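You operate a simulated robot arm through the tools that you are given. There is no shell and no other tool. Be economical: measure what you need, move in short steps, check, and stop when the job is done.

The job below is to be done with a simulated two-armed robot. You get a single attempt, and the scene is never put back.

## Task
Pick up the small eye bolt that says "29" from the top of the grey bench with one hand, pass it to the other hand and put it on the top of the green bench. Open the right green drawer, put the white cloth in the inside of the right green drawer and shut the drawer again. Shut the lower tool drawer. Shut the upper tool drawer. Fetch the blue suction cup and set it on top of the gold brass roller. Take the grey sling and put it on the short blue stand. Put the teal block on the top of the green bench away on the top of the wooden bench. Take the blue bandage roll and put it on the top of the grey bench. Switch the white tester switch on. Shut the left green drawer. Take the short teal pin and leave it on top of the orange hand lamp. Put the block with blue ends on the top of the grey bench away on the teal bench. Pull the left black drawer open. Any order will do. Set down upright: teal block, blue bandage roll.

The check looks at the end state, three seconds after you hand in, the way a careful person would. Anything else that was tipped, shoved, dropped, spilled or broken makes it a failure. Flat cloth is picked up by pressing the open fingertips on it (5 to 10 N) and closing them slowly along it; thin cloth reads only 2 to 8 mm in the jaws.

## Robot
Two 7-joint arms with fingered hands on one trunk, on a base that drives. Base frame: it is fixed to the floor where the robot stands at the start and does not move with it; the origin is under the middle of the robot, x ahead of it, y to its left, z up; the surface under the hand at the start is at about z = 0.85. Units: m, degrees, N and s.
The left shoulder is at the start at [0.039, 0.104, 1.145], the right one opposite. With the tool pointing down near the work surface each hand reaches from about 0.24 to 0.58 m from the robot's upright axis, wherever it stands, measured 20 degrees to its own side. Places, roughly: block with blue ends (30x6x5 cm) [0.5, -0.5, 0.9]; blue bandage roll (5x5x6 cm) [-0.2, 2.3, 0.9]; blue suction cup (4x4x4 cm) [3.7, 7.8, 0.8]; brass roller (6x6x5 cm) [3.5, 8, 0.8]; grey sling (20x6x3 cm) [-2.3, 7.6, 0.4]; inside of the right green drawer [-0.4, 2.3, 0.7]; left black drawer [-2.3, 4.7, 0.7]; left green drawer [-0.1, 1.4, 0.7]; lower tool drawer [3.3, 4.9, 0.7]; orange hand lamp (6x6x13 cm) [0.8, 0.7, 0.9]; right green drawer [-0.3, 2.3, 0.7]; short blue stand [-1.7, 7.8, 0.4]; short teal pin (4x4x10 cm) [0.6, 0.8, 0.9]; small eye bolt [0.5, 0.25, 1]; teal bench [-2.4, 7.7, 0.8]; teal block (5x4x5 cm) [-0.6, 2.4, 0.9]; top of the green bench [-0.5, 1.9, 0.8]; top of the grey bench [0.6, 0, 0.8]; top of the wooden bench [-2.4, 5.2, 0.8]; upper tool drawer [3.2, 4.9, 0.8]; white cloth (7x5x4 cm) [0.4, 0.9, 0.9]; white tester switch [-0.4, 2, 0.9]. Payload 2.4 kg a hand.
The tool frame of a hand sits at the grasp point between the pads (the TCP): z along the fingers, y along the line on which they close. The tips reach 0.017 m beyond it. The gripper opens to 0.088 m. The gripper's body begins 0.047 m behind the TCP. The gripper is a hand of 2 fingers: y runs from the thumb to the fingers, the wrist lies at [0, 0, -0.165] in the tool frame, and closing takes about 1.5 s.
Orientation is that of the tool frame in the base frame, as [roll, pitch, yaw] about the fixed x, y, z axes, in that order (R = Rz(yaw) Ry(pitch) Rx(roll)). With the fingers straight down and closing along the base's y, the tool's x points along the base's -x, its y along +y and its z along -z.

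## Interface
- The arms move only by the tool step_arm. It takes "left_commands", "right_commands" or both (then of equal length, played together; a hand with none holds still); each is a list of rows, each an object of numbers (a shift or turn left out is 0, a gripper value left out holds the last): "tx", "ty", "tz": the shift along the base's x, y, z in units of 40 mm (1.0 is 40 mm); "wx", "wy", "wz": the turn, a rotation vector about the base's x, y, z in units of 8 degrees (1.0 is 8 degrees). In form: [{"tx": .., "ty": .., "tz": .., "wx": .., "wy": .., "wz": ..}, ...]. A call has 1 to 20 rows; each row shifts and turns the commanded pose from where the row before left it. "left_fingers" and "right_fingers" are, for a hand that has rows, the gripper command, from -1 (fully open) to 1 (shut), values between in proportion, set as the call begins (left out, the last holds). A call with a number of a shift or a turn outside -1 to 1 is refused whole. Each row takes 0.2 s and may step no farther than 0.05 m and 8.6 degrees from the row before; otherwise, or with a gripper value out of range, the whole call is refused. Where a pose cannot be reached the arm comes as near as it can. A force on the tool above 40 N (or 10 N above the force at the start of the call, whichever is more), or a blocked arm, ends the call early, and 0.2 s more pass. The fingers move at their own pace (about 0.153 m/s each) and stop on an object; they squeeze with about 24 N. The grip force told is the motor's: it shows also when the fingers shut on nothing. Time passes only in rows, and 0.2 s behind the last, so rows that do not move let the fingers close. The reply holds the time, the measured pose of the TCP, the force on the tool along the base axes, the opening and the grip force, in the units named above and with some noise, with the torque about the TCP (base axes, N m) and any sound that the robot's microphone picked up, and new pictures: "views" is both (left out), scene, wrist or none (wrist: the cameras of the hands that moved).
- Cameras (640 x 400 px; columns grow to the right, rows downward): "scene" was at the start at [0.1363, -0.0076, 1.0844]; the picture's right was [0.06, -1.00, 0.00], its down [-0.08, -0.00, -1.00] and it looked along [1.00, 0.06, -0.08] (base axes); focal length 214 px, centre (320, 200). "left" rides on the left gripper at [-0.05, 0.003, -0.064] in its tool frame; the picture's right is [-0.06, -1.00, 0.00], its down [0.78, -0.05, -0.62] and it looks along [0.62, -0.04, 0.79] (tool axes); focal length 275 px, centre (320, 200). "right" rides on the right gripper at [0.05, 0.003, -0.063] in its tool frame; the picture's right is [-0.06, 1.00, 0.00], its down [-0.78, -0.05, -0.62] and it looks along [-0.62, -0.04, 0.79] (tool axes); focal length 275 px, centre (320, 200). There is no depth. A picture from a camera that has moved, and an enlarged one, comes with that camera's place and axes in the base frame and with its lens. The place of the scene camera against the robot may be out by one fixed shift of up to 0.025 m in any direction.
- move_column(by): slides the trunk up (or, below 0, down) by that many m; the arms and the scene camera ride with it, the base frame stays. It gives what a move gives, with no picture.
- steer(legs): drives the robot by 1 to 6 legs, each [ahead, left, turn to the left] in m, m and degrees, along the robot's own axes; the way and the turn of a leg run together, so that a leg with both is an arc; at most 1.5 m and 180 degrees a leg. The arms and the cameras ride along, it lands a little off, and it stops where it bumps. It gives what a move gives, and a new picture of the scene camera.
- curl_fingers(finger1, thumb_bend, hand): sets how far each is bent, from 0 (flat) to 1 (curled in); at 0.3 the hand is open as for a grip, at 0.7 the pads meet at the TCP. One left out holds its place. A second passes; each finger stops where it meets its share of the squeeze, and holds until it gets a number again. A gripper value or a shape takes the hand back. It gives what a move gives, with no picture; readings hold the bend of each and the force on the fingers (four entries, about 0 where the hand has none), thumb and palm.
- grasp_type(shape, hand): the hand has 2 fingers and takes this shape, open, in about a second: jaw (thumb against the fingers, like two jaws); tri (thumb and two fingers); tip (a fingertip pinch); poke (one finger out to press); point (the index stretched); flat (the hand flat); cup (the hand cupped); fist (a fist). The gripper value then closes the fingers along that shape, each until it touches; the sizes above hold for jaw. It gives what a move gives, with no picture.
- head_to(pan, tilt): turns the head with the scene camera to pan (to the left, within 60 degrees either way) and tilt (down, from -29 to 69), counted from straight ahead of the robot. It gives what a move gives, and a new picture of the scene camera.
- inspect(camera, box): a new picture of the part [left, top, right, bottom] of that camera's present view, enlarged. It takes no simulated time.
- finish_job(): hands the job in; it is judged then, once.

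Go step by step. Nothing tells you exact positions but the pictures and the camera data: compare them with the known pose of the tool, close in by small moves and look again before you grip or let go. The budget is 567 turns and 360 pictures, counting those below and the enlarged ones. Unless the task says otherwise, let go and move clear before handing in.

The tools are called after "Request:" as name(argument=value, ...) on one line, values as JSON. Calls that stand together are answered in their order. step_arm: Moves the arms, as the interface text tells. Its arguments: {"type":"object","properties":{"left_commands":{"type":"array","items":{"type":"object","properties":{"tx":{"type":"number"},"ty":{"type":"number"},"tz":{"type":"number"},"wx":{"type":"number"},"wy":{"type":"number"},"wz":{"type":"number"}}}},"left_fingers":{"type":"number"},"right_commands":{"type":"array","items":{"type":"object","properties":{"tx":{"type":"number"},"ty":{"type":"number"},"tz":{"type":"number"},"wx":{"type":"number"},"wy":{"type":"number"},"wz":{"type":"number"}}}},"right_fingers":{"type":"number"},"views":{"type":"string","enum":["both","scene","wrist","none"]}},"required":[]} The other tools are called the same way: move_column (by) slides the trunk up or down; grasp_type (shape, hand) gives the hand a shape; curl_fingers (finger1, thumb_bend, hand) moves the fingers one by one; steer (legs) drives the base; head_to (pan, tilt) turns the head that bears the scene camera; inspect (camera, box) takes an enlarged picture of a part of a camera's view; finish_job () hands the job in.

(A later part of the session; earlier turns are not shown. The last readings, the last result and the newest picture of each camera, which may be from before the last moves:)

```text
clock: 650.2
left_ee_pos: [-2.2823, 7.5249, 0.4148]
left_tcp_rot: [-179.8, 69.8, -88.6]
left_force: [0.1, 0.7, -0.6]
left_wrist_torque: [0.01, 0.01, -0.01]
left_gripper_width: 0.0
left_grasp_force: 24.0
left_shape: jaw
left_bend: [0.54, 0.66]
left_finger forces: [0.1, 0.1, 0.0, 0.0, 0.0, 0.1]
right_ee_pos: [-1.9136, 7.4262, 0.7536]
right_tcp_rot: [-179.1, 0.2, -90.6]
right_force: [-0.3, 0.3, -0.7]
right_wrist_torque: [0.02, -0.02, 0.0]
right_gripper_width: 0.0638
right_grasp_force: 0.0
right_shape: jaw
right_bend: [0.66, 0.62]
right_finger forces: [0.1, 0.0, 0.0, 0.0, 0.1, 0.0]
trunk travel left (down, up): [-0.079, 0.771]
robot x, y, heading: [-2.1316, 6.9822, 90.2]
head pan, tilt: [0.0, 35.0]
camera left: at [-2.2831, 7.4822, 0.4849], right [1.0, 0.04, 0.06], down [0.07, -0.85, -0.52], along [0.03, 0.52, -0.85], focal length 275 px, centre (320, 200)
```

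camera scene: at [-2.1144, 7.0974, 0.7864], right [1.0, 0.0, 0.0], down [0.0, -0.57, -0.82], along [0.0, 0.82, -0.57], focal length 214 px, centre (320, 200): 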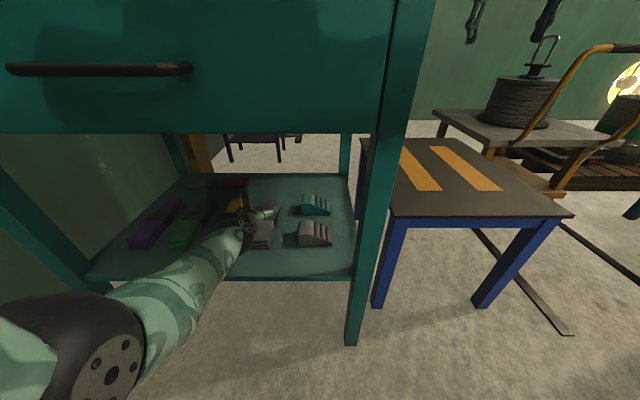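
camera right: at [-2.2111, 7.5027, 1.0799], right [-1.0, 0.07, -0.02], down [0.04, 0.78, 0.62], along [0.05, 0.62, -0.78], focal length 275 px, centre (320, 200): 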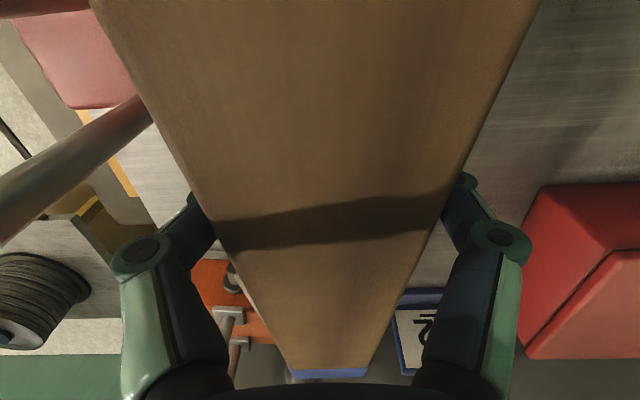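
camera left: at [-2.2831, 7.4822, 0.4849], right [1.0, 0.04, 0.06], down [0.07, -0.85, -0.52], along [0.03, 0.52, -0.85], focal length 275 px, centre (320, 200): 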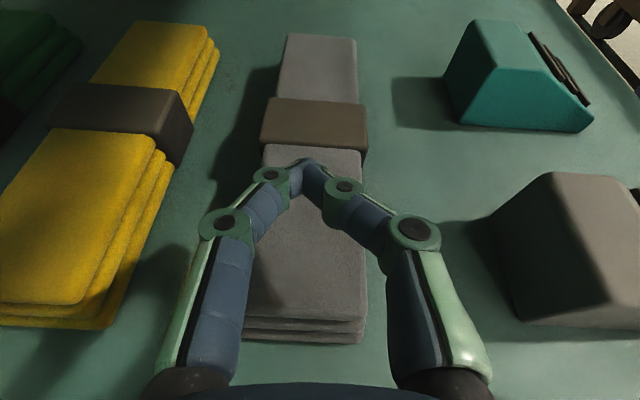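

The sling is lower than I thought (top at z ≈ 0.386). I'll open, lower 3.7 cm more and close again.

Request:
step_arm(left_commands=[{"tz": 0.3}, {}, {}, {}, {"tz": -0.3}], left_fingers=-0.4, views="none")

Request:
move_column(by=-0.037)

Request:
step_arm(left_commands=[{}, {}, {}, {}, {}, {}], left_fingers=1, views="wrist")

```text
clock: 651.4
left_ee_pos: [-2.2829, 7.5265, 0.4149]
left_tcp_rot: [-179.7, 69.8, -88.6]
left_force: [0.0, -0.4, 0.2]
left_wrist_torque: [0.01, -0.01, 0.05]
left_gripper_width: 0.0613
left_grasp_force: 0.2
left_shape: jaw
left_bend: [0.67, 0.64]
left_finger forces: [0.0, 0.0, 0.1, 0.0, 0.0, 0.0]
right_ee_pos: [-1.9124, 7.4267, 0.7537]
right_tcp_rot: [-179.0, 0.2, -90.6]
right_force: [-0.2, 0.4, 0.3]
right_wrist_torque: [0.02, 0.01, 0.0]
right_gripper_width: 0.0639
right_grasp_force: 0.0
right_shape: jaw
right_bend: [0.66, 0.62]
right_finger forces: [0.1, 0.0, 0.1, 0.0, 0.1, 0.0]
trunk travel left (down, up): [-0.079, 0.771]
robot x, y, heading: [-2.1261, 6.9821, 90.1]
head pan, tilt: [0.0, 35.0]
```

```text
clock: 652.2
left_ee_pos: [-2.2808, 7.5244, 0.3767]
left_tcp_rot: [-179.7, 69.7, -88.6]
left_force: [0.3, 0.3, 0.6]
left_wrist_torque: [0.02, -0.03, 0.0]
left_gripper_width: 0.0615
left_grasp_force: 0.0
left_shape: jaw
left_bend: [0.67, 0.64]
left_finger forces: [0.1, 0.1, 0.0, 0.0, 0.1, 0.0]
right_ee_pos: [-1.9133, 7.4268, 0.7172]
right_tcp_rot: [-179.0, 0.2, -90.5]
right_force: [0.3, -0.5, 1.0]
right_wrist_torque: [0.0, 0.0, -0.04]
right_gripper_width: 0.0638
right_grasp_force: 0.1
right_shape: jaw
right_bend: [0.66, 0.62]
right_finger forces: [0.1, 0.1, 0.0, 0.0, 0.0, 0.0]
trunk travel left (down, up): [-0.042, 0.808]
robot x, y, heading: [-2.1256, 6.9841, 89.9]
head pan, tilt: [0.0, 35.0]
```

```text
clock: 653.6
left_ee_pos: [-2.2828, 7.5247, 0.3774]
left_tcp_rot: [-179.8, 69.6, -88.7]
left_force: [0.7, 1.5, 0.9]
left_wrist_torque: [-0.01, -0.02, -0.02]
left_gripper_width: 0.0498
left_grasp_force: 24.1
left_shape: jaw
left_bend: [0.7, 0.7]
left_finger forces: [21.8, 0.1, 0.1, 0.1, 21.9, 0.0]
right_ee_pos: [-1.9136, 7.4264, 0.716]
right_tcp_rot: [-179.0, 0.2, -90.6]
right_force: [0.0, -0.4, 0.6]
right_wrist_torque: [0.02, 0.04, -0.01]
right_gripper_width: 0.0636
right_grasp_force: 0.1
right_shape: jaw
right_bend: [0.66, 0.62]
right_finger forces: [0.0, 0.1, 0.1, 0.0, 0.0, 0.0]
trunk travel left (down, up): [-0.042, 0.808]
robot x, y, heading: [-2.1324, 6.9792, 90.1]
head pan, tilt: [0.0, 35.0]
camera left: at [-2.2831, 7.4823, 0.448], right [1.0, 0.04, 0.06], down [0.07, -0.85, -0.52], along [0.03, 0.52, -0.85], focal length 275 px, centre (320, 200)
```

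left: 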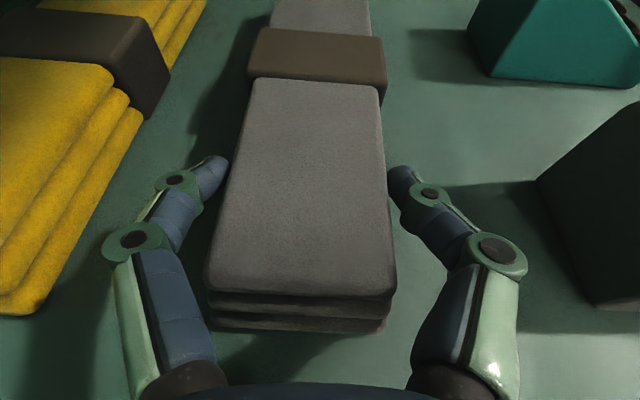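

The sling is gripped (50 mm, 22 N). I'll lift with the trunk, back out, and go over to the blue stand.

Request:
move_column(by=0.06)

Request:
steer(legs=[[-0.4, 0, 0]])

Request:
move_column(by=0.12)

Request:
steer(legs=[[0, -0.58, 0]])

```text
clock: 654.6
left_ee_pos: [-2.2826, 7.5244, 0.4382]
left_tcp_rot: [-179.8, 69.7, -88.5]
left_force: [-0.4, -0.7, -5.5]
left_wrist_torque: [-0.3, -0.04, 0.0]
left_gripper_width: 0.0498
left_grasp_force: 24.2
left_shape: jaw
left_bend: [0.7, 0.7]
left_finger forces: [27.9, 0.0, 0.1, 0.1, 22.3, 0.0]
right_ee_pos: [-1.9128, 7.426, 0.7754]
right_tcp_rot: [-179.0, 0.2, -90.6]
right_force: [-0.5, 0.0, 0.4]
right_wrist_torque: [-0.02, -0.01, 0.0]
right_gripper_width: 0.064
right_grasp_force: 0.0
right_shape: jaw
right_bend: [0.66, 0.62]
right_finger forces: [0.0, 0.0, 0.0, 0.0, 0.0, 0.0]
trunk travel left (down, up): [-0.102, 0.748]
robot x, y, heading: [-2.1243, 6.9835, 89.9]
head pan, tilt: [0.0, 35.0]
```

```text
clock: 657.1
left_ee_pos: [-2.2816, 7.1232, 0.4371]
left_tcp_rot: [-179.8, 69.7, -88.5]
left_force: [0.2, 0.8, -4.7]
left_wrist_torque: [-0.35, 0.0, -0.01]
left_gripper_width: 0.0495
left_grasp_force: 24.5
left_shape: jaw
left_bend: [0.7, 0.7]
left_finger forces: [28.0, 0.0, 0.1, 0.0, 22.4, 0.0]
right_ee_pos: [-1.9124, 7.0261, 0.7762]
right_tcp_rot: [-179.0, 0.1, -90.5]
right_force: [-0.6, -0.4, -0.2]
right_wrist_torque: [0.03, 0.01, 0.04]
right_gripper_width: 0.0638
right_grasp_force: 0.0
right_shape: jaw
right_bend: [0.66, 0.62]
right_finger forces: [0.0, 0.1, 0.0, 0.1, 0.0, 0.1]
trunk travel left (down, up): [-0.102, 0.748]
robot x, y, heading: [-2.1302, 6.578, 90.1]
head pan, tilt: [0.0, 35.0]
camera scene: at [-2.1141, 6.6975, 0.7638], right [1.0, 0.0, 0.0], down [0.0, -0.57, -0.82], along [0.0, 0.82, -0.57], focal length 214 px, centre (320, 200)
```

scene: 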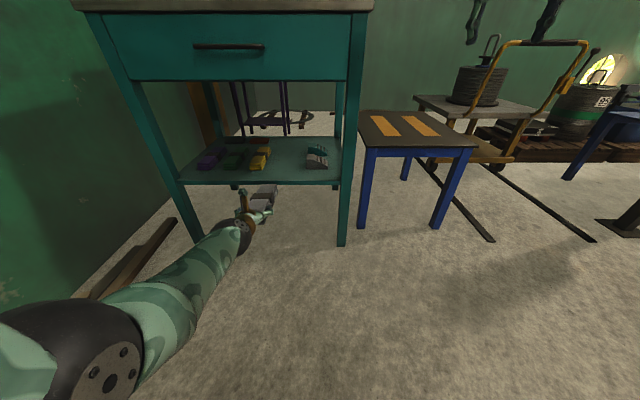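

```text
clock: 658.6
left_ee_pos: [-2.2822, 7.123, 0.5567]
left_tcp_rot: [-179.8, 69.5, -88.4]
left_force: [0.0, -0.3, -5.4]
left_wrist_torque: [-0.37, -0.01, -0.02]
left_gripper_width: 0.0497
left_grasp_force: 23.6
left_shape: jaw
left_bend: [0.7, 0.7]
left_finger forces: [27.9, 0.0, 0.1, 0.1, 22.4, 0.0]
right_ee_pos: [-1.9129, 7.0259, 0.8959]
right_tcp_rot: [-179.0, 0.0, -90.5]
right_force: [0.5, -0.1, 0.5]
right_wrist_torque: [0.01, 0.03, 0.04]
right_gripper_width: 0.0637
right_grasp_force: 0.0
right_shape: jaw
right_bend: [0.66, 0.62]
right_finger forces: [0.0, 0.0, 0.0, 0.0, 0.0, 0.0]
trunk travel left (down, up): [-0.222, 0.628]
robot x, y, heading: [-2.1248, 6.5799, 90.0]
head pan, tilt: [0.0, 35.0]
```

```text
clock: 661.9
left_ee_pos: [-1.7048, 7.1246, 0.5577]
left_tcp_rot: [-179.8, 69.7, -88.2]
left_force: [0.6, 1.2, -4.3]
left_wrist_torque: [-0.36, -0.03, -0.01]
left_gripper_width: 0.0496
left_grasp_force: 23.8
left_shape: jaw
left_bend: [0.7, 0.7]
left_finger forces: [28.1, 0.0, 0.0, 0.1, 22.6, 0.1]
right_ee_pos: [-1.3352, 7.029, 0.8952]
right_tcp_rot: [-179.0, 0.0, -90.2]
right_force: [-0.6, -0.4, -0.2]
right_wrist_torque: [0.03, 0.01, 0.04]
right_gripper_width: 0.0636
right_grasp_force: 0.1
right_shape: jaw
right_bend: [0.66, 0.62]
right_finger forces: [0.0, 0.0, 0.0, 0.0, 0.1, 0.0]
trunk travel left (down, up): [-0.222, 0.628]
robot x, y, heading: [-1.5431, 6.5828, 90.4]
head pan, tilt: [0.0, 35.0]
camera scene: at [-1.5341, 6.6942, 0.882], right [1.0, 0.01, 0.0], down [0.0, -0.57, -0.82], along [-0.01, 0.82, -0.57], focal length 214 px, centre (320, 200)
```

scene: 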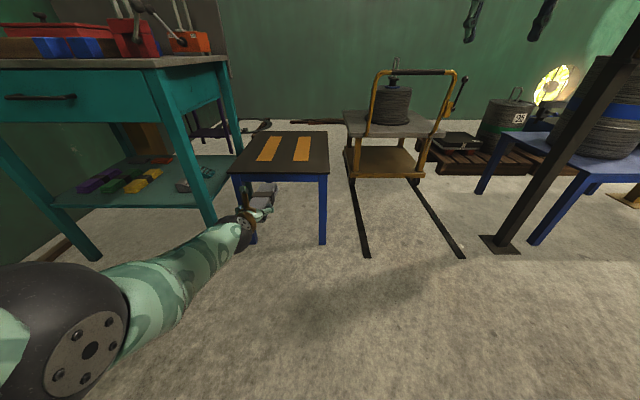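

The stand's top spans about x −1.93…−1.52, y 7.5–7.9, z ≈ 0.44. I'll drive in over it and lower with the trunk.

Request:
steer(legs=[[0.53, 0, 0]])

Request:
move_column(by=-0.085)

Request:
step_arm(left_commands=[{"tz": -0.1}, {"tz": -0.1}, {"tz": -0.1}, {"tz": -0.1}], views="wrist")

```text
clock: 665.0
left_ee_pos: [-1.6981, 7.6494, 0.5568]
left_tcp_rot: [-179.8, 69.8, -88.9]
left_force: [-0.8, 0.2, -7.0]
left_wrist_torque: [-0.36, -0.03, -0.01]
left_gripper_width: 0.0492
left_grasp_force: 24.0
left_shape: jaw
left_bend: [0.7, 0.7]
left_finger forces: [28.0, 0.1, 0.0, 0.0, 22.7, 0.0]
right_ee_pos: [-1.3299, 7.5493, 0.8967]
right_tcp_rot: [-179.1, 0.1, -90.8]
right_force: [-0.1, 0.3, 0.0]
right_wrist_torque: [-0.01, 0.01, 0.02]
right_gripper_width: 0.0636
right_grasp_force: 0.0
right_shape: jaw
right_bend: [0.66, 0.62]
right_finger forces: [0.0, 0.1, 0.0, 0.0, 0.0, 0.0]
trunk travel left (down, up): [-0.222, 0.628]
robot x, y, heading: [-1.544, 7.1087, 89.6]
head pan, tilt: [0.0, 35.0]
camera scene: at [-1.5333, 7.2167, 0.882], right [1.0, 0.0, 0.0], down [0.0, -0.57, -0.82], along [0.0, 0.82, -0.57], focal length 214 px, centre (320, 200)
```

scene: 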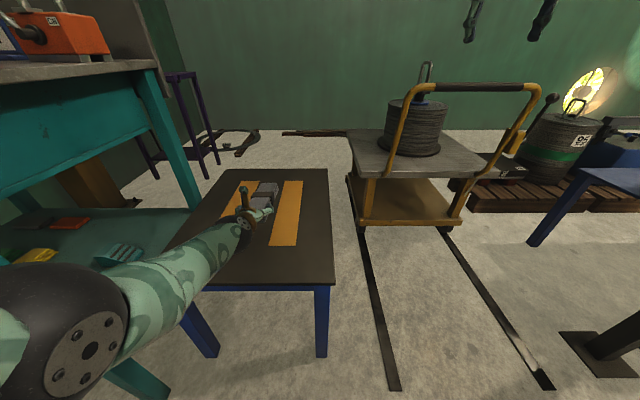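

```text
clock: 666.2
left_ee_pos: [-1.6982, 7.6501, 0.4751]
left_tcp_rot: [180.0, 70.1, -89.1]
left_force: [1.7, -6.8, 19.6]
left_wrist_torque: [0.19, 0.04, 0.0]
left_gripper_width: 0.0488
left_grasp_force: 24.3
left_shape: jaw
left_bend: [0.71, 0.7]
left_finger forces: [24.2, 0.0, 0.0, 0.0, 24.9, 0.0]
right_ee_pos: [-1.3315, 7.5482, 0.8131]
right_tcp_rot: [-179.1, 0.3, -90.9]
right_force: [0.2, 0.6, 0.9]
right_wrist_torque: [-0.03, 0.0, 0.01]
right_gripper_width: 0.0636
right_grasp_force: 0.0
right_shape: jaw
right_bend: [0.66, 0.62]
right_finger forces: [0.1, 0.0, 0.1, 0.0, 0.0, 0.1]
trunk travel left (down, up): [-0.137, 0.713]
robot x, y, heading: [-1.5496, 7.1027, 89.6]
head pan, tilt: [0.0, 35.0]
```

```text
clock: 666.7
left_ee_pos: [-1.6992, 7.6503, 0.4751]
left_tcp_rot: [179.4, 70.9, -89.4]
left_force: [0.8, -9.9, 22.6]
left_wrist_torque: [0.17, 0.11, -0.07]
left_gripper_width: 0.0483
left_grasp_force: 24.6
left_shape: jaw
left_bend: [0.71, 0.7]
left_finger forces: [25.4, 0.0, 0.0, 0.0, 25.4, 0.0]
right_ee_pos: [-1.3301, 7.5469, 0.8121]
right_tcp_rot: [-179.1, 0.3, -90.9]
right_force: [0.3, -0.2, 0.0]
right_wrist_torque: [0.0, 0.0, -0.02]
right_gripper_width: 0.0639
right_grasp_force: 0.1
right_shape: jaw
right_bend: [0.66, 0.62]
right_finger forces: [0.0, 0.0, 0.0, 0.0, 0.1, 0.1]
trunk travel left (down, up): [-0.137, 0.713]
robot x, y, heading: [-1.5468, 7.1073, 89.8]
head pan, tilt: [0.0, 35.0]
stopped in row 2 (left hand): the force on the tool passed its limit at 43 N (the readings are from after the stop); the commanded pose is now the measured one
camera left: at [-1.7001, 7.6077, 0.5442], right [1.0, 0.04, 0.06], down [0.06, -0.84, -0.54], along [0.03, 0.54, -0.84], focal length 275 px, centre (320, 200)
```

left: 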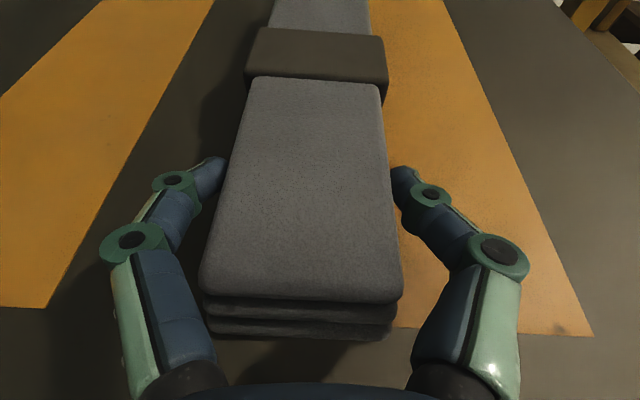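

The sling rests on the stand. I'll release, rise with the trunk and back away.

Request:
step_arm(left_commands=[{"tz": 0.1}, {}, {}, {}, {}], left_fingers=-0.6, views="none")

Request:
move_column(by=0.12)

Request:
steer(legs=[[-0.5, 0, 0]])

```text
clock: 667.9
left_ee_pos: [-1.6987, 7.6511, 0.4733]
left_tcp_rot: [179.8, 70.3, -89.1]
left_force: [-1.7, -0.2, 2.3]
left_wrist_torque: [-0.03, 0.03, -0.06]
left_gripper_width: 0.0701
left_grasp_force: 0.0
left_shape: jaw
left_bend: [0.59, 0.55]
left_finger forces: [1.9, 0.1, 0.0, 0.0, 0.0, 0.1]
right_ee_pos: [-1.3295, 7.5485, 0.8126]
right_tcp_rot: [-179.1, 0.2, -90.9]
right_force: [-0.3, 0.4, 0.7]
right_wrist_torque: [0.0, -0.03, -0.03]
right_gripper_width: 0.0635
right_grasp_force: 0.0
right_shape: jaw
right_bend: [0.66, 0.62]
right_finger forces: [0.1, 0.0, 0.0, 0.0, 0.0, 0.0]
trunk travel left (down, up): [-0.137, 0.713]
robot x, y, heading: [-1.5496, 7.1036, 89.7]
head pan, tilt: [0.0, 35.0]
```

```text
clock: 669.4
left_ee_pos: [-1.6988, 7.6519, 0.5937]
left_tcp_rot: [179.8, 70.4, -89.2]
left_force: [-0.1, 0.5, -0.4]
left_wrist_torque: [0.03, 0.01, 0.0]
left_gripper_width: 0.0703
left_grasp_force: 0.0
left_shape: jaw
left_bend: [0.59, 0.55]
left_finger forces: [0.0, 0.0, 0.1, 0.1, 0.0, 0.0]
right_ee_pos: [-1.3307, 7.5485, 0.9309]
right_tcp_rot: [-179.0, 0.0, -90.9]
right_force: [0.0, 0.1, 0.3]
right_wrist_torque: [0.0, -0.01, 0.02]
right_gripper_width: 0.0636
right_grasp_force: 0.0
right_shape: jaw
right_bend: [0.66, 0.62]
right_finger forces: [0.0, 0.1, 0.0, 0.0, 0.1, 0.1]
trunk travel left (down, up): [-0.257, 0.593]
robot x, y, heading: [-1.546, 7.1035, 89.8]
head pan, tilt: [0.0, 35.0]
```

```text
clock: 672.3
left_ee_pos: [-1.6993, 7.1646, 0.5945]
left_tcp_rot: [179.8, 70.3, -89.8]
left_force: [-0.1, -0.1, 0.3]
left_wrist_torque: [-0.01, 0.01, 0.01]
left_gripper_width: 0.0703
left_grasp_force: 0.0
left_shape: jaw
left_bend: [0.59, 0.55]
left_finger forces: [0.0, 0.1, 0.1, 0.0, 0.1, 0.1]
right_ee_pos: [-1.3307, 7.0583, 0.9316]
right_tcp_rot: [-179.0, 0.3, -91.5]
right_force: [-0.4, -0.2, 0.4]
right_wrist_torque: [0.03, -0.01, 0.02]
right_gripper_width: 0.0636
right_grasp_force: 0.0
right_shape: jaw
right_bend: [0.66, 0.62]
right_finger forces: [0.0, 0.0, 0.1, 0.0, 0.1, 0.0]
trunk travel left (down, up): [-0.257, 0.593]
robot x, y, heading: [-1.552, 6.6163, 89.2]
head pan, tilt: [0.0, 35.0]
camera scene: at [-1.5364, 6.7267, 0.917], right [1.0, -0.01, 0.0], down [-0.01, -0.57, -0.82], along [0.01, 0.82, -0.57], focal length 214 px, centre (320, 200)
```

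scene: 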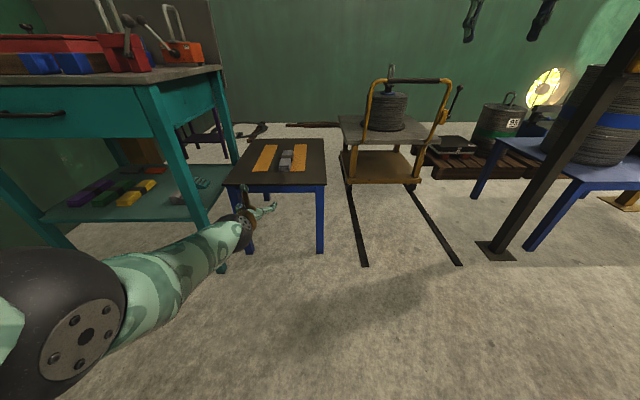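

The sling is on the blue stand. I'll bring the left arm home and look east for a route to the tool drawers.

Request:
step_arm(left_commands=[{"wx": -1, "tz": 0.6}, {"wx": -1, "tz": 0.6}, {"wx": -1, "tz": 0.6}, {"wx": -1, "tz": 0.6}, {"wx": -1, "tz": 0.6}, {"wx": -1, "tz": 0.6}, {"wx": -1, "tz": 0.6}, {"wx": -1, "tz": 0.6}, {"wx": -0.75, "tz": 0.6}, {"tz": 0.6}], views="none")

Request:
move_column(by=0.12)

Request:
steer(legs=[[-0.1, 0, 0], [0, 0, -89]])

```text
clock: 674.5
left_ee_pos: [-1.6971, 7.164, 0.8342]
left_tcp_rot: [179.4, 0.2, -89.9]
left_force: [-0.3, -0.2, 0.1]
left_wrist_torque: [0.02, -0.01, 0.02]
left_gripper_width: 0.0703
left_grasp_force: 0.1
left_shape: jaw
left_bend: [0.59, 0.55]
left_finger forces: [0.0, 0.1, 0.0, 0.0, 0.0, 0.0]
right_ee_pos: [-1.3299, 7.0576, 0.932]
right_tcp_rot: [-179.0, 0.3, -91.4]
right_force: [1.0, 0.5, 0.3]
right_wrist_torque: [-0.03, 0.01, 0.01]
right_gripper_width: 0.0639
right_grasp_force: 0.0
right_shape: jaw
right_bend: [0.66, 0.62]
right_finger forces: [0.0, 0.0, 0.0, 0.1, 0.0, 0.1]
trunk travel left (down, up): [-0.257, 0.593]
robot x, y, heading: [-1.5538, 6.6153, 89.2]
head pan, tilt: [0.0, 35.0]
```

```text
clock: 676.0
left_ee_pos: [-1.6981, 7.166, 0.9544]
left_tcp_rot: [179.5, 0.4, -89.9]
left_force: [-0.6, 0.6, -0.3]
left_wrist_torque: [-0.04, 0.02, 0.02]
left_gripper_width: 0.0703
left_grasp_force: 0.1
left_shape: jaw
left_bend: [0.59, 0.55]
left_finger forces: [0.0, 0.1, 0.1, 0.1, 0.0, 0.1]
right_ee_pos: [-1.3307, 7.0586, 1.0509]
right_tcp_rot: [-178.9, 0.0, -91.4]
right_force: [0.1, 0.5, -0.9]
right_wrist_torque: [0.01, -0.01, 0.03]
right_gripper_width: 0.0635
right_grasp_force: 0.0
right_shape: jaw
right_bend: [0.66, 0.62]
right_finger forces: [0.0, 0.0, 0.1, 0.0, 0.1, 0.0]
trunk travel left (down, up): [-0.377, 0.473]
robot x, y, heading: [-1.5531, 6.6172, 89.5]
head pan, tilt: [0.0, 35.0]
```

```text
clock: 680.9
left_ee_pos: [-1.0096, 6.6772, 0.9546]
left_tcp_rot: [179.5, 0.3, -178.3]
left_force: [-0.4, -1.0, -0.6]
left_wrist_torque: [0.02, 0.01, -0.01]
left_gripper_width: 0.0703
left_grasp_force: 0.0
left_shape: jaw
left_bend: [0.59, 0.55]
left_finger forces: [0.0, 0.0, 0.1, 0.0, 0.0, 0.1]
right_ee_pos: [-1.105, 6.307, 1.0517]
right_tcp_rot: [-179.1, 0.2, -179.7]
right_force: [-0.5, -0.2, 0.2]
right_wrist_torque: [-0.01, -0.03, 0.0]
right_gripper_width: 0.0638
right_grasp_force: 0.0
right_shape: jaw
right_bend: [0.66, 0.62]
right_finger forces: [0.0, 0.1, 0.1, 0.0, 0.0, 0.0]
trunk travel left (down, up): [-0.377, 0.473]
robot x, y, heading: [-1.555, 6.5145, 1.1]
head pan, tilt: [0.0, 35.0]
camera scene: at [-1.4207, 6.5041, 1.0374], right [0.02, -1.0, 0.0], down [-0.57, -0.01, -0.82], along [0.82, 0.01, -0.57], focal length 214 px, centre (320, 200)
```

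scene: 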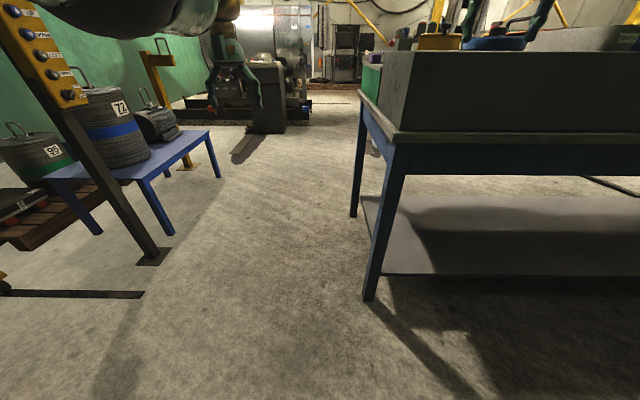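

There's a corridor along y ≈ 6.75 between the blue bench and the column. I'll go that way.

Request:
steer(legs=[[0, 0.25, -1], [1.5, 0, 0], [1.2, 0, 0]])

```text
clock: 695.3
left_ee_pos: [1.6685, 6.92, 0.9548]
left_tcp_rot: [179.5, 0.3, -179.4]
left_force: [0.5, 0.3, 1.0]
left_wrist_torque: [0.0, -0.03, -0.01]
left_gripper_width: 0.0706
left_grasp_force: 0.0
left_shape: jaw
left_bend: [0.59, 0.55]
left_finger forces: [0.0, 0.0, 0.0, 0.1, 0.0, 0.0]
right_ee_pos: [1.5667, 6.5508, 1.0513]
right_tcp_rot: [-179.1, 0.2, 179.2]
right_force: [0.0, -1.1, -0.8]
right_wrist_torque: [0.01, -0.01, -0.04]
right_gripper_width: 0.0637
right_grasp_force: 0.1
right_shape: jaw
right_bend: [0.66, 0.62]
right_finger forces: [0.1, 0.1, 0.0, 0.1, 0.0, 0.0]
trunk travel left (down, up): [-0.377, 0.473]
robot x, y, heading: [1.1222, 6.7688, -0.2]
head pan, tilt: [0.0, 35.0]
camera scene: at [1.2553, 6.7549, 1.0374], right [0.0, -1.0, 0.0], down [-0.57, 0.0, -0.82], along [0.82, 0.0, -0.57], focal length 214 px, centre (320, 200)
```

scene: 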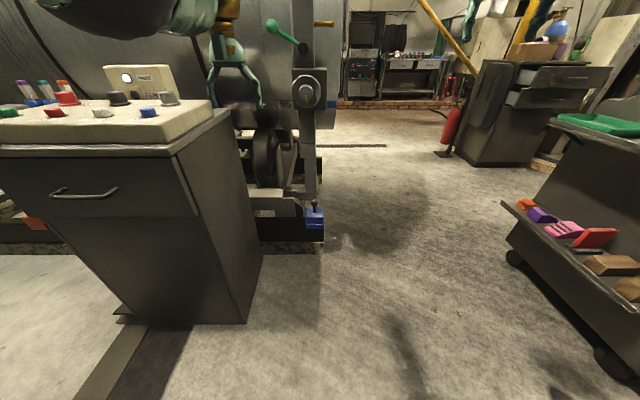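

I see the tool cabinet with two open drawers ahead on the right (front near x ≈ 3.4, y ≈ 4.9). I'll pass the machine and strafe over to face it.

Request:
steer(legs=[[0, -0.42, 0], [1.35, 0, 0], [0, -1.3, 0]])

```text
clock: 710.5
left_ee_pos: [3.0195, 5.1643, 0.9545]
left_tcp_rot: [179.5, 0.2, -179.0]
left_force: [-0.5, 1.1, 0.2]
left_wrist_torque: [0.01, 0.02, 0.0]
left_gripper_width: 0.0704
left_grasp_force: 0.0
left_shape: jaw
left_bend: [0.59, 0.55]
left_finger forces: [0.0, 0.1, 0.0, 0.0, 0.1, 0.0]
right_ee_pos: [2.9186, 4.795, 1.0522]
right_tcp_rot: [-179.1, 0.1, 179.5]
right_force: [-0.1, 0.4, 0.1]
right_wrist_torque: [0.0, 0.02, 0.01]
right_gripper_width: 0.0637
right_grasp_force: 0.1
right_shape: jaw
right_bend: [0.66, 0.62]
right_finger forces: [0.0, 0.0, 0.0, 0.1, 0.1, 0.0]
trunk travel left (down, up): [-0.377, 0.473]
robot x, y, heading: [2.4718, 5.0061, 0.2]
head pan, tilt: [0.0, 35.0]
camera scene: at [2.6065, 4.9965, 1.0374], right [0.0, -1.0, 0.0], down [-0.57, 0.0, -0.82], along [0.82, 0.0, -0.57], focal length 214 px, centre (320, 200)
```

scene: 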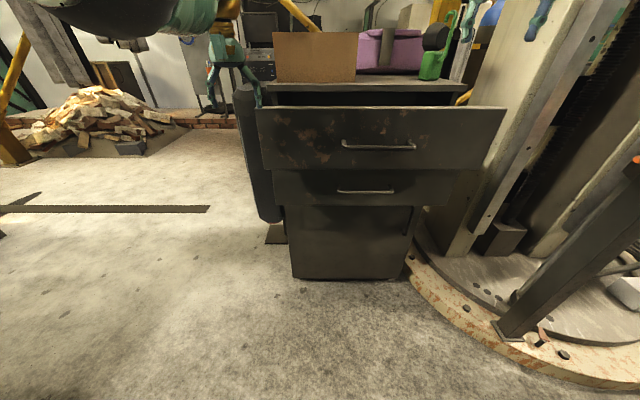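

I face the tool cabinet; both drawers are open. I'll raise the left hand out of the way, and prepare the right hand (closed, tilted) to push the upper drawer beside its handle.

Request:
step_arm(right_commands=[{"wy": -1, "tx": -0.4}, {"wy": -1, "tx": -0.4}, {"wy": -1}, {"wy": -1}, {"wy": -1}, {"tz": -0.9}, {"tz": -0.9}, {"tz": -0.9}, {"tz": -0.9}, {"tz": -0.9}, {"tz": -0.9}, {"tz": -0.6}], left_commands=[{"tz": 0.8, "tx": -0.5}, {"tz": 0.8, "tx": -0.5}, {"tz": 0.8, "tx": -0.5}, {"tz": 0.8, "tx": -0.5}, {"tz": 0.8}, {}, {}, {}, {}, {}, {}, {}], right_fingers=1, views="none")

Request:
steer(legs=[[0, -0.14, 0]])

```text
clock: 713.1
left_ee_pos: [2.9823, 5.1829, 1.1124]
left_tcp_rot: [179.5, 0.2, -179.0]
left_force: [-0.6, -1.4, 0.4]
left_wrist_torque: [0.01, 0.02, -0.04]
left_gripper_width: 0.0704
left_grasp_force: 0.0
left_shape: jaw
left_bend: [0.59, 0.55]
left_finger forces: [0.1, 0.1, 0.1, 0.0, 0.0, 0.2]
left hand out of reach, approached as far as the arm can: row 2, 3, 4
right_ee_pos: [2.8853, 4.795, 0.8091]
right_tcp_rot: [-179.5, 40.1, 179.5]
right_force: [0.2, 0.7, -0.2]
right_wrist_torque: [0.0, 0.0, -0.02]
right_gripper_width: 0.0001
right_grasp_force: 24.2
right_shape: jaw
right_bend: [0.55, 0.66]
right_finger forces: [0.0, 0.0, 0.1, 0.1, 0.0, 0.1]
trunk travel left (down, up): [-0.377, 0.473]
robot x, y, heading: [2.4729, 5.0116, 0.3]
head pan, tilt: [0.0, 35.0]
```

```text
clock: 714.5
left_ee_pos: [2.9827, 5.0393, 1.1122]
left_tcp_rot: [179.5, 0.3, -178.8]
left_force: [0.4, 0.2, 0.5]
left_wrist_torque: [-0.02, 0.01, 0.04]
left_gripper_width: 0.0703
left_grasp_force: 0.1
left_shape: jaw
left_bend: [0.59, 0.55]
left_finger forces: [0.0, 0.1, 0.0, 0.1, 0.1, 0.0]
right_ee_pos: [2.8867, 4.6537, 0.8108]
right_tcp_rot: [-179.5, 40.2, 179.4]
right_force: [0.6, -0.1, 0.5]
right_wrist_torque: [-0.01, -0.01, 0.0]
right_gripper_width: 0.0
right_grasp_force: 24.3
right_shape: jaw
right_bend: [0.55, 0.66]
right_finger forces: [0.0, 0.0, 0.1, 0.1, 0.1, 0.1]
trunk travel left (down, up): [-0.377, 0.473]
robot x, y, heading: [2.4743, 4.8669, -0.0]
head pan, tilt: [0.0, 35.0]
camera scene: at [2.6069, 4.8535, 1.0374], right [0.0, -1.0, 0.0], down [-0.57, 0.0, -0.82], along [0.82, 0.0, -0.57], focal length 214 px, centre (320, 200)
```

scene: 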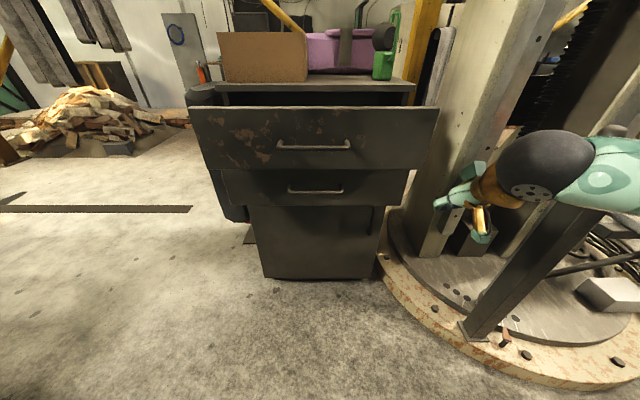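

The fingertips are in front of the upper drawer's right part. I'll shift 4 cm left and drive forward, watching the force.

Request:
steer(legs=[[0, 0.045, 0], [0.25, 0, 0]])

```text
clock: 716.8
left_ee_pos: [3.2305, 5.0855, 1.1113]
left_tcp_rot: [179.5, 0.3, -178.9]
left_force: [-0.6, 0.1, 0.7]
left_wrist_torque: [0.01, 0.02, 0.01]
left_gripper_width: 0.0705
left_grasp_force: 0.0
left_shape: jaw
left_bend: [0.59, 0.55]
left_finger forces: [0.0, 0.0, 0.0, 0.0, 0.1, 0.0]
right_ee_pos: [3.1339, 4.6989, 0.8082]
right_tcp_rot: [-179.6, 40.0, 179.5]
right_force: [0.0, 0.9, 0.5]
right_wrist_torque: [-0.01, 0.02, -0.03]
right_gripper_width: 0.0
right_grasp_force: 24.3
right_shape: jaw
right_bend: [0.56, 0.67]
right_finger forces: [0.0, 0.0, 0.0, 0.0, 0.0, 0.0]
trunk travel left (down, up): [-0.377, 0.473]
robot x, y, heading: [2.7191, 4.9122, 0.2]
head pan, tilt: [0.0, 35.0]
camera scene: at [2.8539, 4.8987, 1.0373], right [0.01, -1.0, 0.0], down [-0.57, 0.0, -0.82], along [0.82, 0.0, -0.57], focal length 214 px, centre (320, 200)
```

scene: 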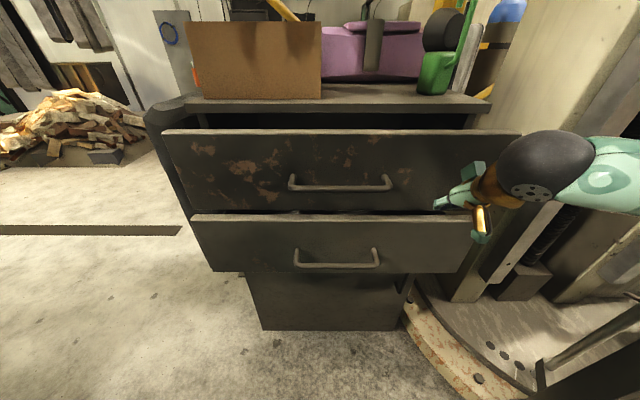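

It's moving in. I'll finish with the arm until the stop.

Request:
step_arm(right_commands=[{"tx": 0.3, "tz": 0.2}, {"tx": 0.3}, {"tx": 0.3}, {"tx": 0.3}, {"tx": 0.3}, {"tx": 0.3}, {"tx": 0.3}, {"tx": 0.3}, {"tx": 0.3}, {"tx": 0.3}], views="scene")

```text
clock: 718.9
left_ee_pos: [3.2259, 5.0842, 1.113]
left_tcp_rot: [179.4, 0.6, -179.0]
left_force: [0.2, 0.2, 0.6]
left_wrist_torque: [-0.02, -0.02, -0.05]
left_gripper_width: 0.0706
left_grasp_force: 0.1
left_shape: jaw
left_bend: [0.59, 0.55]
left_finger forces: [0.0, 0.0, 0.0, 0.0, 0.0, 0.0]
right_ee_pos: [3.2358, 4.6993, 0.8133]
right_tcp_rot: [-179.3, 39.0, 179.7]
right_force: [-21.1, 1.4, 2.5]
right_wrist_torque: [0.03, 0.21, 0.11]
right_gripper_width: 0.0
right_grasp_force: 23.9
right_shape: jaw
right_bend: [0.63, 0.73]
right_finger forces: [0.1, 0.1, 0.0, 0.0, 0.0, 0.0]
trunk travel left (down, up): [-0.377, 0.473]
robot x, y, heading: [2.7209, 4.9116, -0.1]
head pan, tilt: [0.0, 35.0]
stopped in row 10 (right hand): the force on the tool passed its limit at 52 N (the readings are from after the stop); the commanded pose is now the measured one
camera scene: at [2.8502, 4.8988, 1.0378], right [0.0, -1.0, 0.0], down [-0.57, 0.0, -0.82], along [0.82, 0.0, -0.57], focal length 214 px, centre (320, 200)
```

scene: 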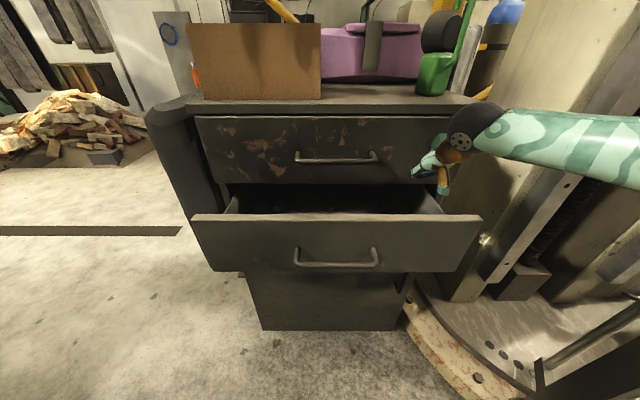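

The upper drawer is shut. I'll withdraw, lower the hand to the lower drawer's front and push it in too.

Request:
step_arm(right_commands=[{"tx": -0.9}, {"tx": -0.9}, {"tx": -0.9}, {"tx": -0.9}, {"tx": -0.9}], views="none")

Request:
steer(legs=[[-0.1, 0, 0]])

Request:
step_arm(right_commands=[{"tz": -0.8}, {"tz": -0.8}, {"tz": -0.3}], views="scene")

```text
clock: 720.1
left_ee_pos: [3.2292, 5.0841, 1.1114]
left_tcp_rot: [179.5, 0.4, -178.8]
left_force: [0.6, -0.6, -0.4]
left_wrist_torque: [-0.02, 0.03, -0.01]
left_gripper_width: 0.0702
left_grasp_force: 0.0
left_shape: jaw
left_bend: [0.59, 0.55]
left_finger forces: [0.0, 0.1, 0.0, 0.0, 0.0, 0.1]
right_ee_pos: [3.0607, 4.6983, 0.8131]
right_tcp_rot: [-179.5, 39.4, 179.7]
right_force: [0.9, 0.6, -0.4]
right_wrist_torque: [0.0, 0.0, -0.02]
right_gripper_width: 0.0
right_grasp_force: 23.9
right_shape: jaw
right_bend: [0.61, 0.73]
right_finger forces: [0.0, 0.1, 0.1, 0.1, 0.0, 0.0]
trunk travel left (down, up): [-0.377, 0.473]
robot x, y, heading: [2.7235, 4.9168, 0.2]
head pan, tilt: [0.0, 35.0]
```

```text
clock: 721.2
left_ee_pos: [3.1295, 5.0851, 1.1106]
left_tcp_rot: [179.4, 0.4, -178.9]
left_force: [0.3, 0.7, 0.9]
left_wrist_torque: [-0.03, -0.01, 0.0]
left_gripper_width: 0.0702
left_grasp_force: 0.0
left_shape: jaw
left_bend: [0.59, 0.55]
left_finger forces: [0.1, 0.0, 0.0, 0.0, 0.0, 0.0]
right_ee_pos: [2.9623, 4.6993, 0.8121]
right_tcp_rot: [-179.4, 39.3, 179.6]
right_force: [0.1, -0.6, -0.9]
right_wrist_torque: [-0.04, 0.0, 0.01]
right_gripper_width: 0.0
right_grasp_force: 23.9
right_shape: jaw
right_bend: [0.61, 0.73]
right_finger forces: [0.1, 0.0, 0.0, 0.0, 0.0, 0.0]
trunk travel left (down, up): [-0.377, 0.473]
robot x, y, heading: [2.6224, 4.9144, -0.0]
head pan, tilt: [0.0, 35.0]
camera scene: at [2.7534, 4.8983, 1.0374], right [0.0, -1.0, 0.0], down [-0.57, 0.0, -0.82], along [0.82, 0.0, -0.57], focal length 214 px, centre (320, 200)
```

scene: 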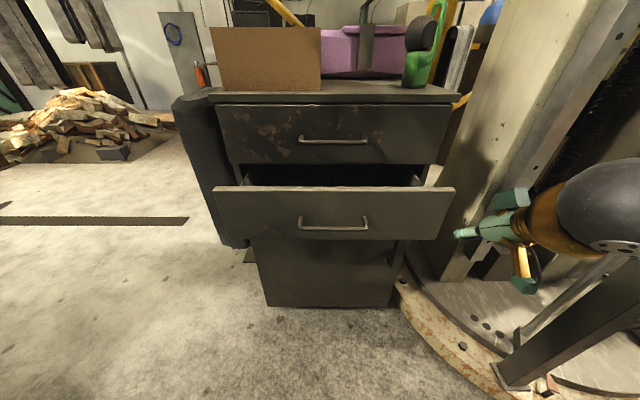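

```text
clock: 722.0
left_ee_pos: [3.1306, 5.0837, 1.1112]
left_tcp_rot: [179.6, 0.3, -179.0]
left_force: [1.0, 0.0, 0.4]
left_wrist_torque: [-0.02, 0.02, 0.04]
left_gripper_width: 0.0702
left_grasp_force: 0.0
left_shape: jaw
left_bend: [0.59, 0.55]
left_finger forces: [0.1, 0.0, 0.0, 0.1, 0.0, 0.0]
right_ee_pos: [2.9633, 4.6976, 0.7341]
right_tcp_rot: [-179.4, 39.3, 179.6]
right_force: [0.3, -0.3, 0.3]
right_wrist_torque: [0.03, 0.02, -0.01]
right_gripper_width: 0.0002
right_grasp_force: 24.0
right_shape: jaw
right_bend: [0.61, 0.73]
right_finger forces: [0.0, 0.1, 0.0, 0.0, 0.0, 0.0]
trunk travel left (down, up): [-0.377, 0.473]
robot x, y, heading: [2.6179, 4.9121, 0.2]
head pan, tilt: [0.0, 35.0]
camera scene: at [2.7537, 4.8983, 1.0374], right [0.0, -1.0, 0.0], down [-0.57, 0.0, -0.82], along [0.82, 0.0, -0.57], focal length 214 px, centre (320, 200)
```

scene: 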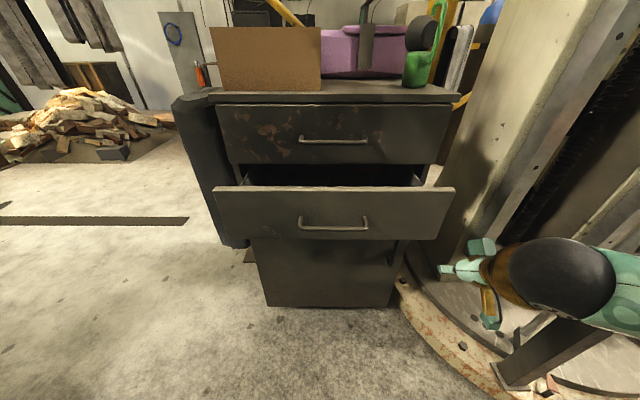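

Request:
steer(legs=[[0.11, 0, 0]])

Request:
step_arm(right_commands=[{"tx": 0.35}, {"tx": 0.35}, {"tx": 0.35}, {"tx": 0.35}, {"tx": 0.35}, {"tx": 0.35}, {"tx": 0.35}, {"tx": 0.35}, {"tx": 0.35}, {"tx": 0.35}, {"tx": 0.35}, {"tx": 0.35}], views="scene")

```text
clock: 723.2
left_ee_pos: [3.241, 5.086, 1.1119]
left_tcp_rot: [179.6, 0.2, -178.8]
left_force: [-0.4, -0.5, -0.9]
left_wrist_torque: [0.01, 0.01, 0.04]
left_gripper_width: 0.0703
left_grasp_force: 0.1
left_shape: jaw
left_bend: [0.59, 0.55]
left_finger forces: [0.0, 0.0, 0.0, 0.0, 0.1, 0.0]
right_ee_pos: [3.0734, 4.6978, 0.7348]
right_tcp_rot: [-179.4, 39.3, 179.6]
right_force: [-0.3, 0.5, 0.3]
right_wrist_torque: [-0.02, 0.0, 0.01]
right_gripper_width: 0.0
right_grasp_force: 23.8
right_shape: jaw
right_bend: [0.61, 0.73]
right_finger forces: [0.0, 0.0, 0.1, 0.0, 0.0, 0.0]
trunk travel left (down, up): [-0.377, 0.473]
robot x, y, heading: [2.7321, 4.9097, 0.2]
head pan, tilt: [0.0, 35.0]
camera scene: at [2.8646, 4.8988, 1.0373], right [0.0, -1.0, 0.0], down [-0.57, 0.0, -0.82], along [0.82, 0.0, -0.57], focal length 214 px, centre (320, 200)
```

scene: 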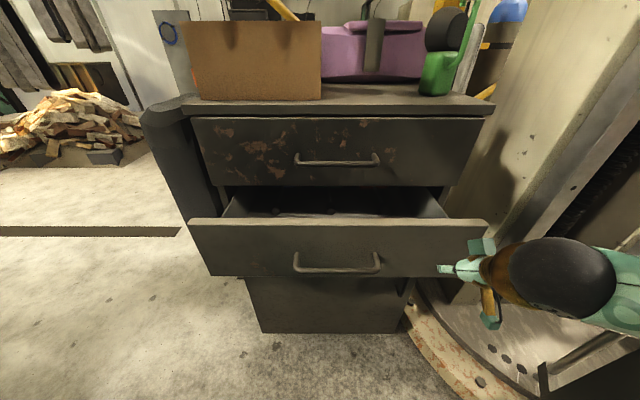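

```text
clock: 725.8
left_ee_pos: [3.2371, 5.0848, 1.1125]
left_tcp_rot: [179.5, 0.4, -179.0]
left_force: [0.3, 0.2, 0.0]
left_wrist_torque: [-0.01, -0.01, 0.01]
left_gripper_width: 0.0703
left_grasp_force: 0.0
left_shape: jaw
left_bend: [0.59, 0.55]
left_finger forces: [0.0, 0.1, 0.0, 0.0, 0.0, 0.1]
right_ee_pos: [3.2353, 4.6988, 0.7321]
right_tcp_rot: [-179.3, 38.8, 179.6]
right_force: [-33.9, 1.8, 1.9]
right_wrist_torque: [0.04, 0.4, 0.17]
right_gripper_width: 0.0001
right_grasp_force: 24.2
right_shape: jaw
right_bend: [0.63, 0.73]
right_finger forces: [74.2, 0.0, 0.0, 0.1, 0.0, 0.1]
trunk travel left (down, up): [-0.377, 0.473]
robot x, y, heading: [2.7304, 4.9138, 0.2]
head pan, tilt: [0.0, 35.0]
camera scene: at [2.8613, 4.8989, 1.0377], right [0.0, -1.0, 0.0], down [-0.57, 0.0, -0.82], along [0.82, 0.0, -0.57], focal length 214 px, centre (320, 200)
```

scene: 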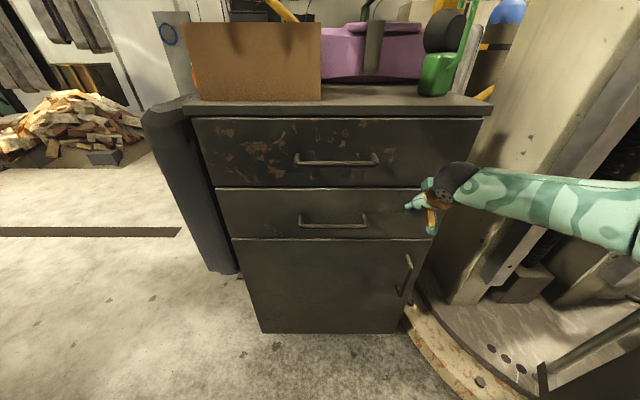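

Both tool drawers are shut. I'll retract the arm and drive towards the suction cup, turning to look.

Request:
step_arm(right_commands=[{"tx": -0.9}, {"tx": -0.9}, {"tx": -0.9}, {"tx": -0.8, "tz": 0.4}, {"tz": 0.9}, {"tz": 0.9}, {"tz": 0.9}, {"tz": 0.9}, {"tz": 0.9}, {"tz": 0.9}, {"wy": 1}, {"wy": 1}, {"wy": 1}, {"wy": 1}, {"wy": 0.9}], right_fingers=-1, views="none")

Request:
steer(legs=[[-0.15, 0, 0], [0, 1.4, 0], [0, 0, 55]])

```text
clock: 729.0
left_ee_pos: [3.2404, 5.0858, 1.1121]
left_tcp_rot: [179.5, 0.3, -178.9]
left_force: [-0.3, -0.1, -0.1]
left_wrist_torque: [0.01, -0.02, 0.03]
left_gripper_width: 0.0702
left_grasp_force: 0.1
left_shape: jaw
left_bend: [0.59, 0.55]
left_finger forces: [0.0, 0.0, 0.0, 0.1, 0.0, 0.0]
right_ee_pos: [3.1015, 4.6988, 0.9674]
right_tcp_rot: [-179.1, -0.1, 179.7]
right_force: [0.8, 0.3, -0.3]
right_wrist_torque: [0.0, 0.0, 0.02]
right_gripper_width: 0.0879
right_grasp_force: 0.0
right_shape: jaw
right_bend: [0.3, 0.3]
right_finger forces: [0.0, 0.0, 0.0, 0.0, 0.0, 0.1]
trunk travel left (down, up): [-0.377, 0.473]
robot x, y, heading: [2.7294, 4.9123, 0.3]
head pan, tilt: [0.0, 35.0]
```

```text
clock: 738.8
left_ee_pos: [3.0061, 6.6622, 1.1188]
left_tcp_rot: [179.3, 1.0, -154.4]
left_force: [0.2, 0.4, -0.7]
left_wrist_torque: [-0.01, -0.04, -0.01]
left_gripper_width: 0.0703
left_grasp_force: 0.0
left_shape: jaw
left_bend: [0.59, 0.55]
left_finger forces: [0.0, 0.1, 0.1, 0.0, 0.1, 0.0]
right_ee_pos: [3.0446, 6.2588, 0.9704]
right_tcp_rot: [-179.1, 0.5, -154.8]
right_force: [-0.4, -0.5, 0.8]
right_wrist_torque: [0.02, 0.02, -0.02]
right_gripper_width: 0.0879
right_grasp_force: 0.0
right_shape: jaw
right_bend: [0.3, 0.3]
right_finger forces: [0.1, 0.0, 0.0, 0.0, 0.1, 0.0]
trunk travel left (down, up): [-0.377, 0.473]
robot x, y, heading: [2.6178, 6.2897, 25.8]
head pan, tilt: [0.0, 35.0]
stopped in leg 3: the robot was blocked; the commanded pose is now the measured one
camera scene: at [2.7419, 6.3234, 1.0381], right [0.43, -0.9, -0.01], down [-0.52, -0.24, -0.82], along [0.74, 0.36, -0.57], focal length 214 px, centre (320, 200)
```

scene: 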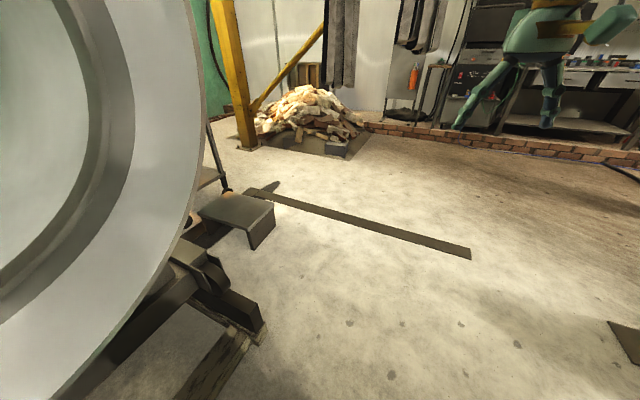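

I was blocked by the big drum on the left. I'll turn back, move away to the right, and go further ahead before looking north.

Request:
steer(legs=[[0, 0, -25], [0, -0.3, 0], [1.0, 0, 0], [0, 0, 90]])

```text
clock: 739.8
left_ee_pos: [3.038, 6.6403, 1.1107]
left_tcp_rot: [179.8, -0.1, -158.0]
left_force: [-1.2, 0.5, -0.5]
left_wrist_torque: [-0.04, -0.03, -0.03]
left_gripper_width: 0.0704
left_grasp_force: 0.1
left_shape: jaw
left_bend: [0.59, 0.55]
left_finger forces: [0.1, 0.1, 0.0, 0.0, 0.0, 0.0]
right_ee_pos: [3.0431, 6.2267, 0.9684]
right_tcp_rot: [-178.8, 0.2, -160.0]
right_force: [0.4, 0.0, -0.2]
right_wrist_torque: [-0.01, -0.02, 0.0]
right_gripper_width: 0.0883
right_grasp_force: 0.1
right_shape: jaw
right_bend: [0.3, 0.3]
right_finger forces: [0.0, 0.0, 0.0, 0.0, 0.1, 0.0]
trunk travel left (down, up): [-0.377, 0.473]
robot x, y, heading: [2.6214, 6.294, 20.6]
head pan, tilt: [0.0, 35.0]
stopped in leg 1: the force on the tool passed its limit at 60 N (the readings are from after the stop); the commanded pose is now the measured one
camera scene: at [2.7493, 6.3214, 1.0373], right [0.35, -0.94, 0.0], down [-0.54, -0.2, -0.82], along [0.77, 0.29, -0.57], focal length 214 px, centre (320, 200)
```

scene: 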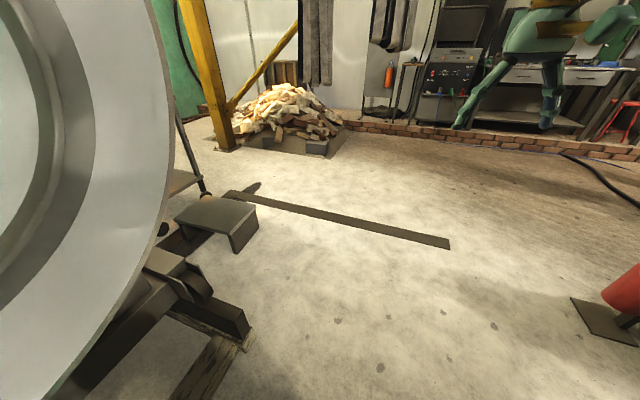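

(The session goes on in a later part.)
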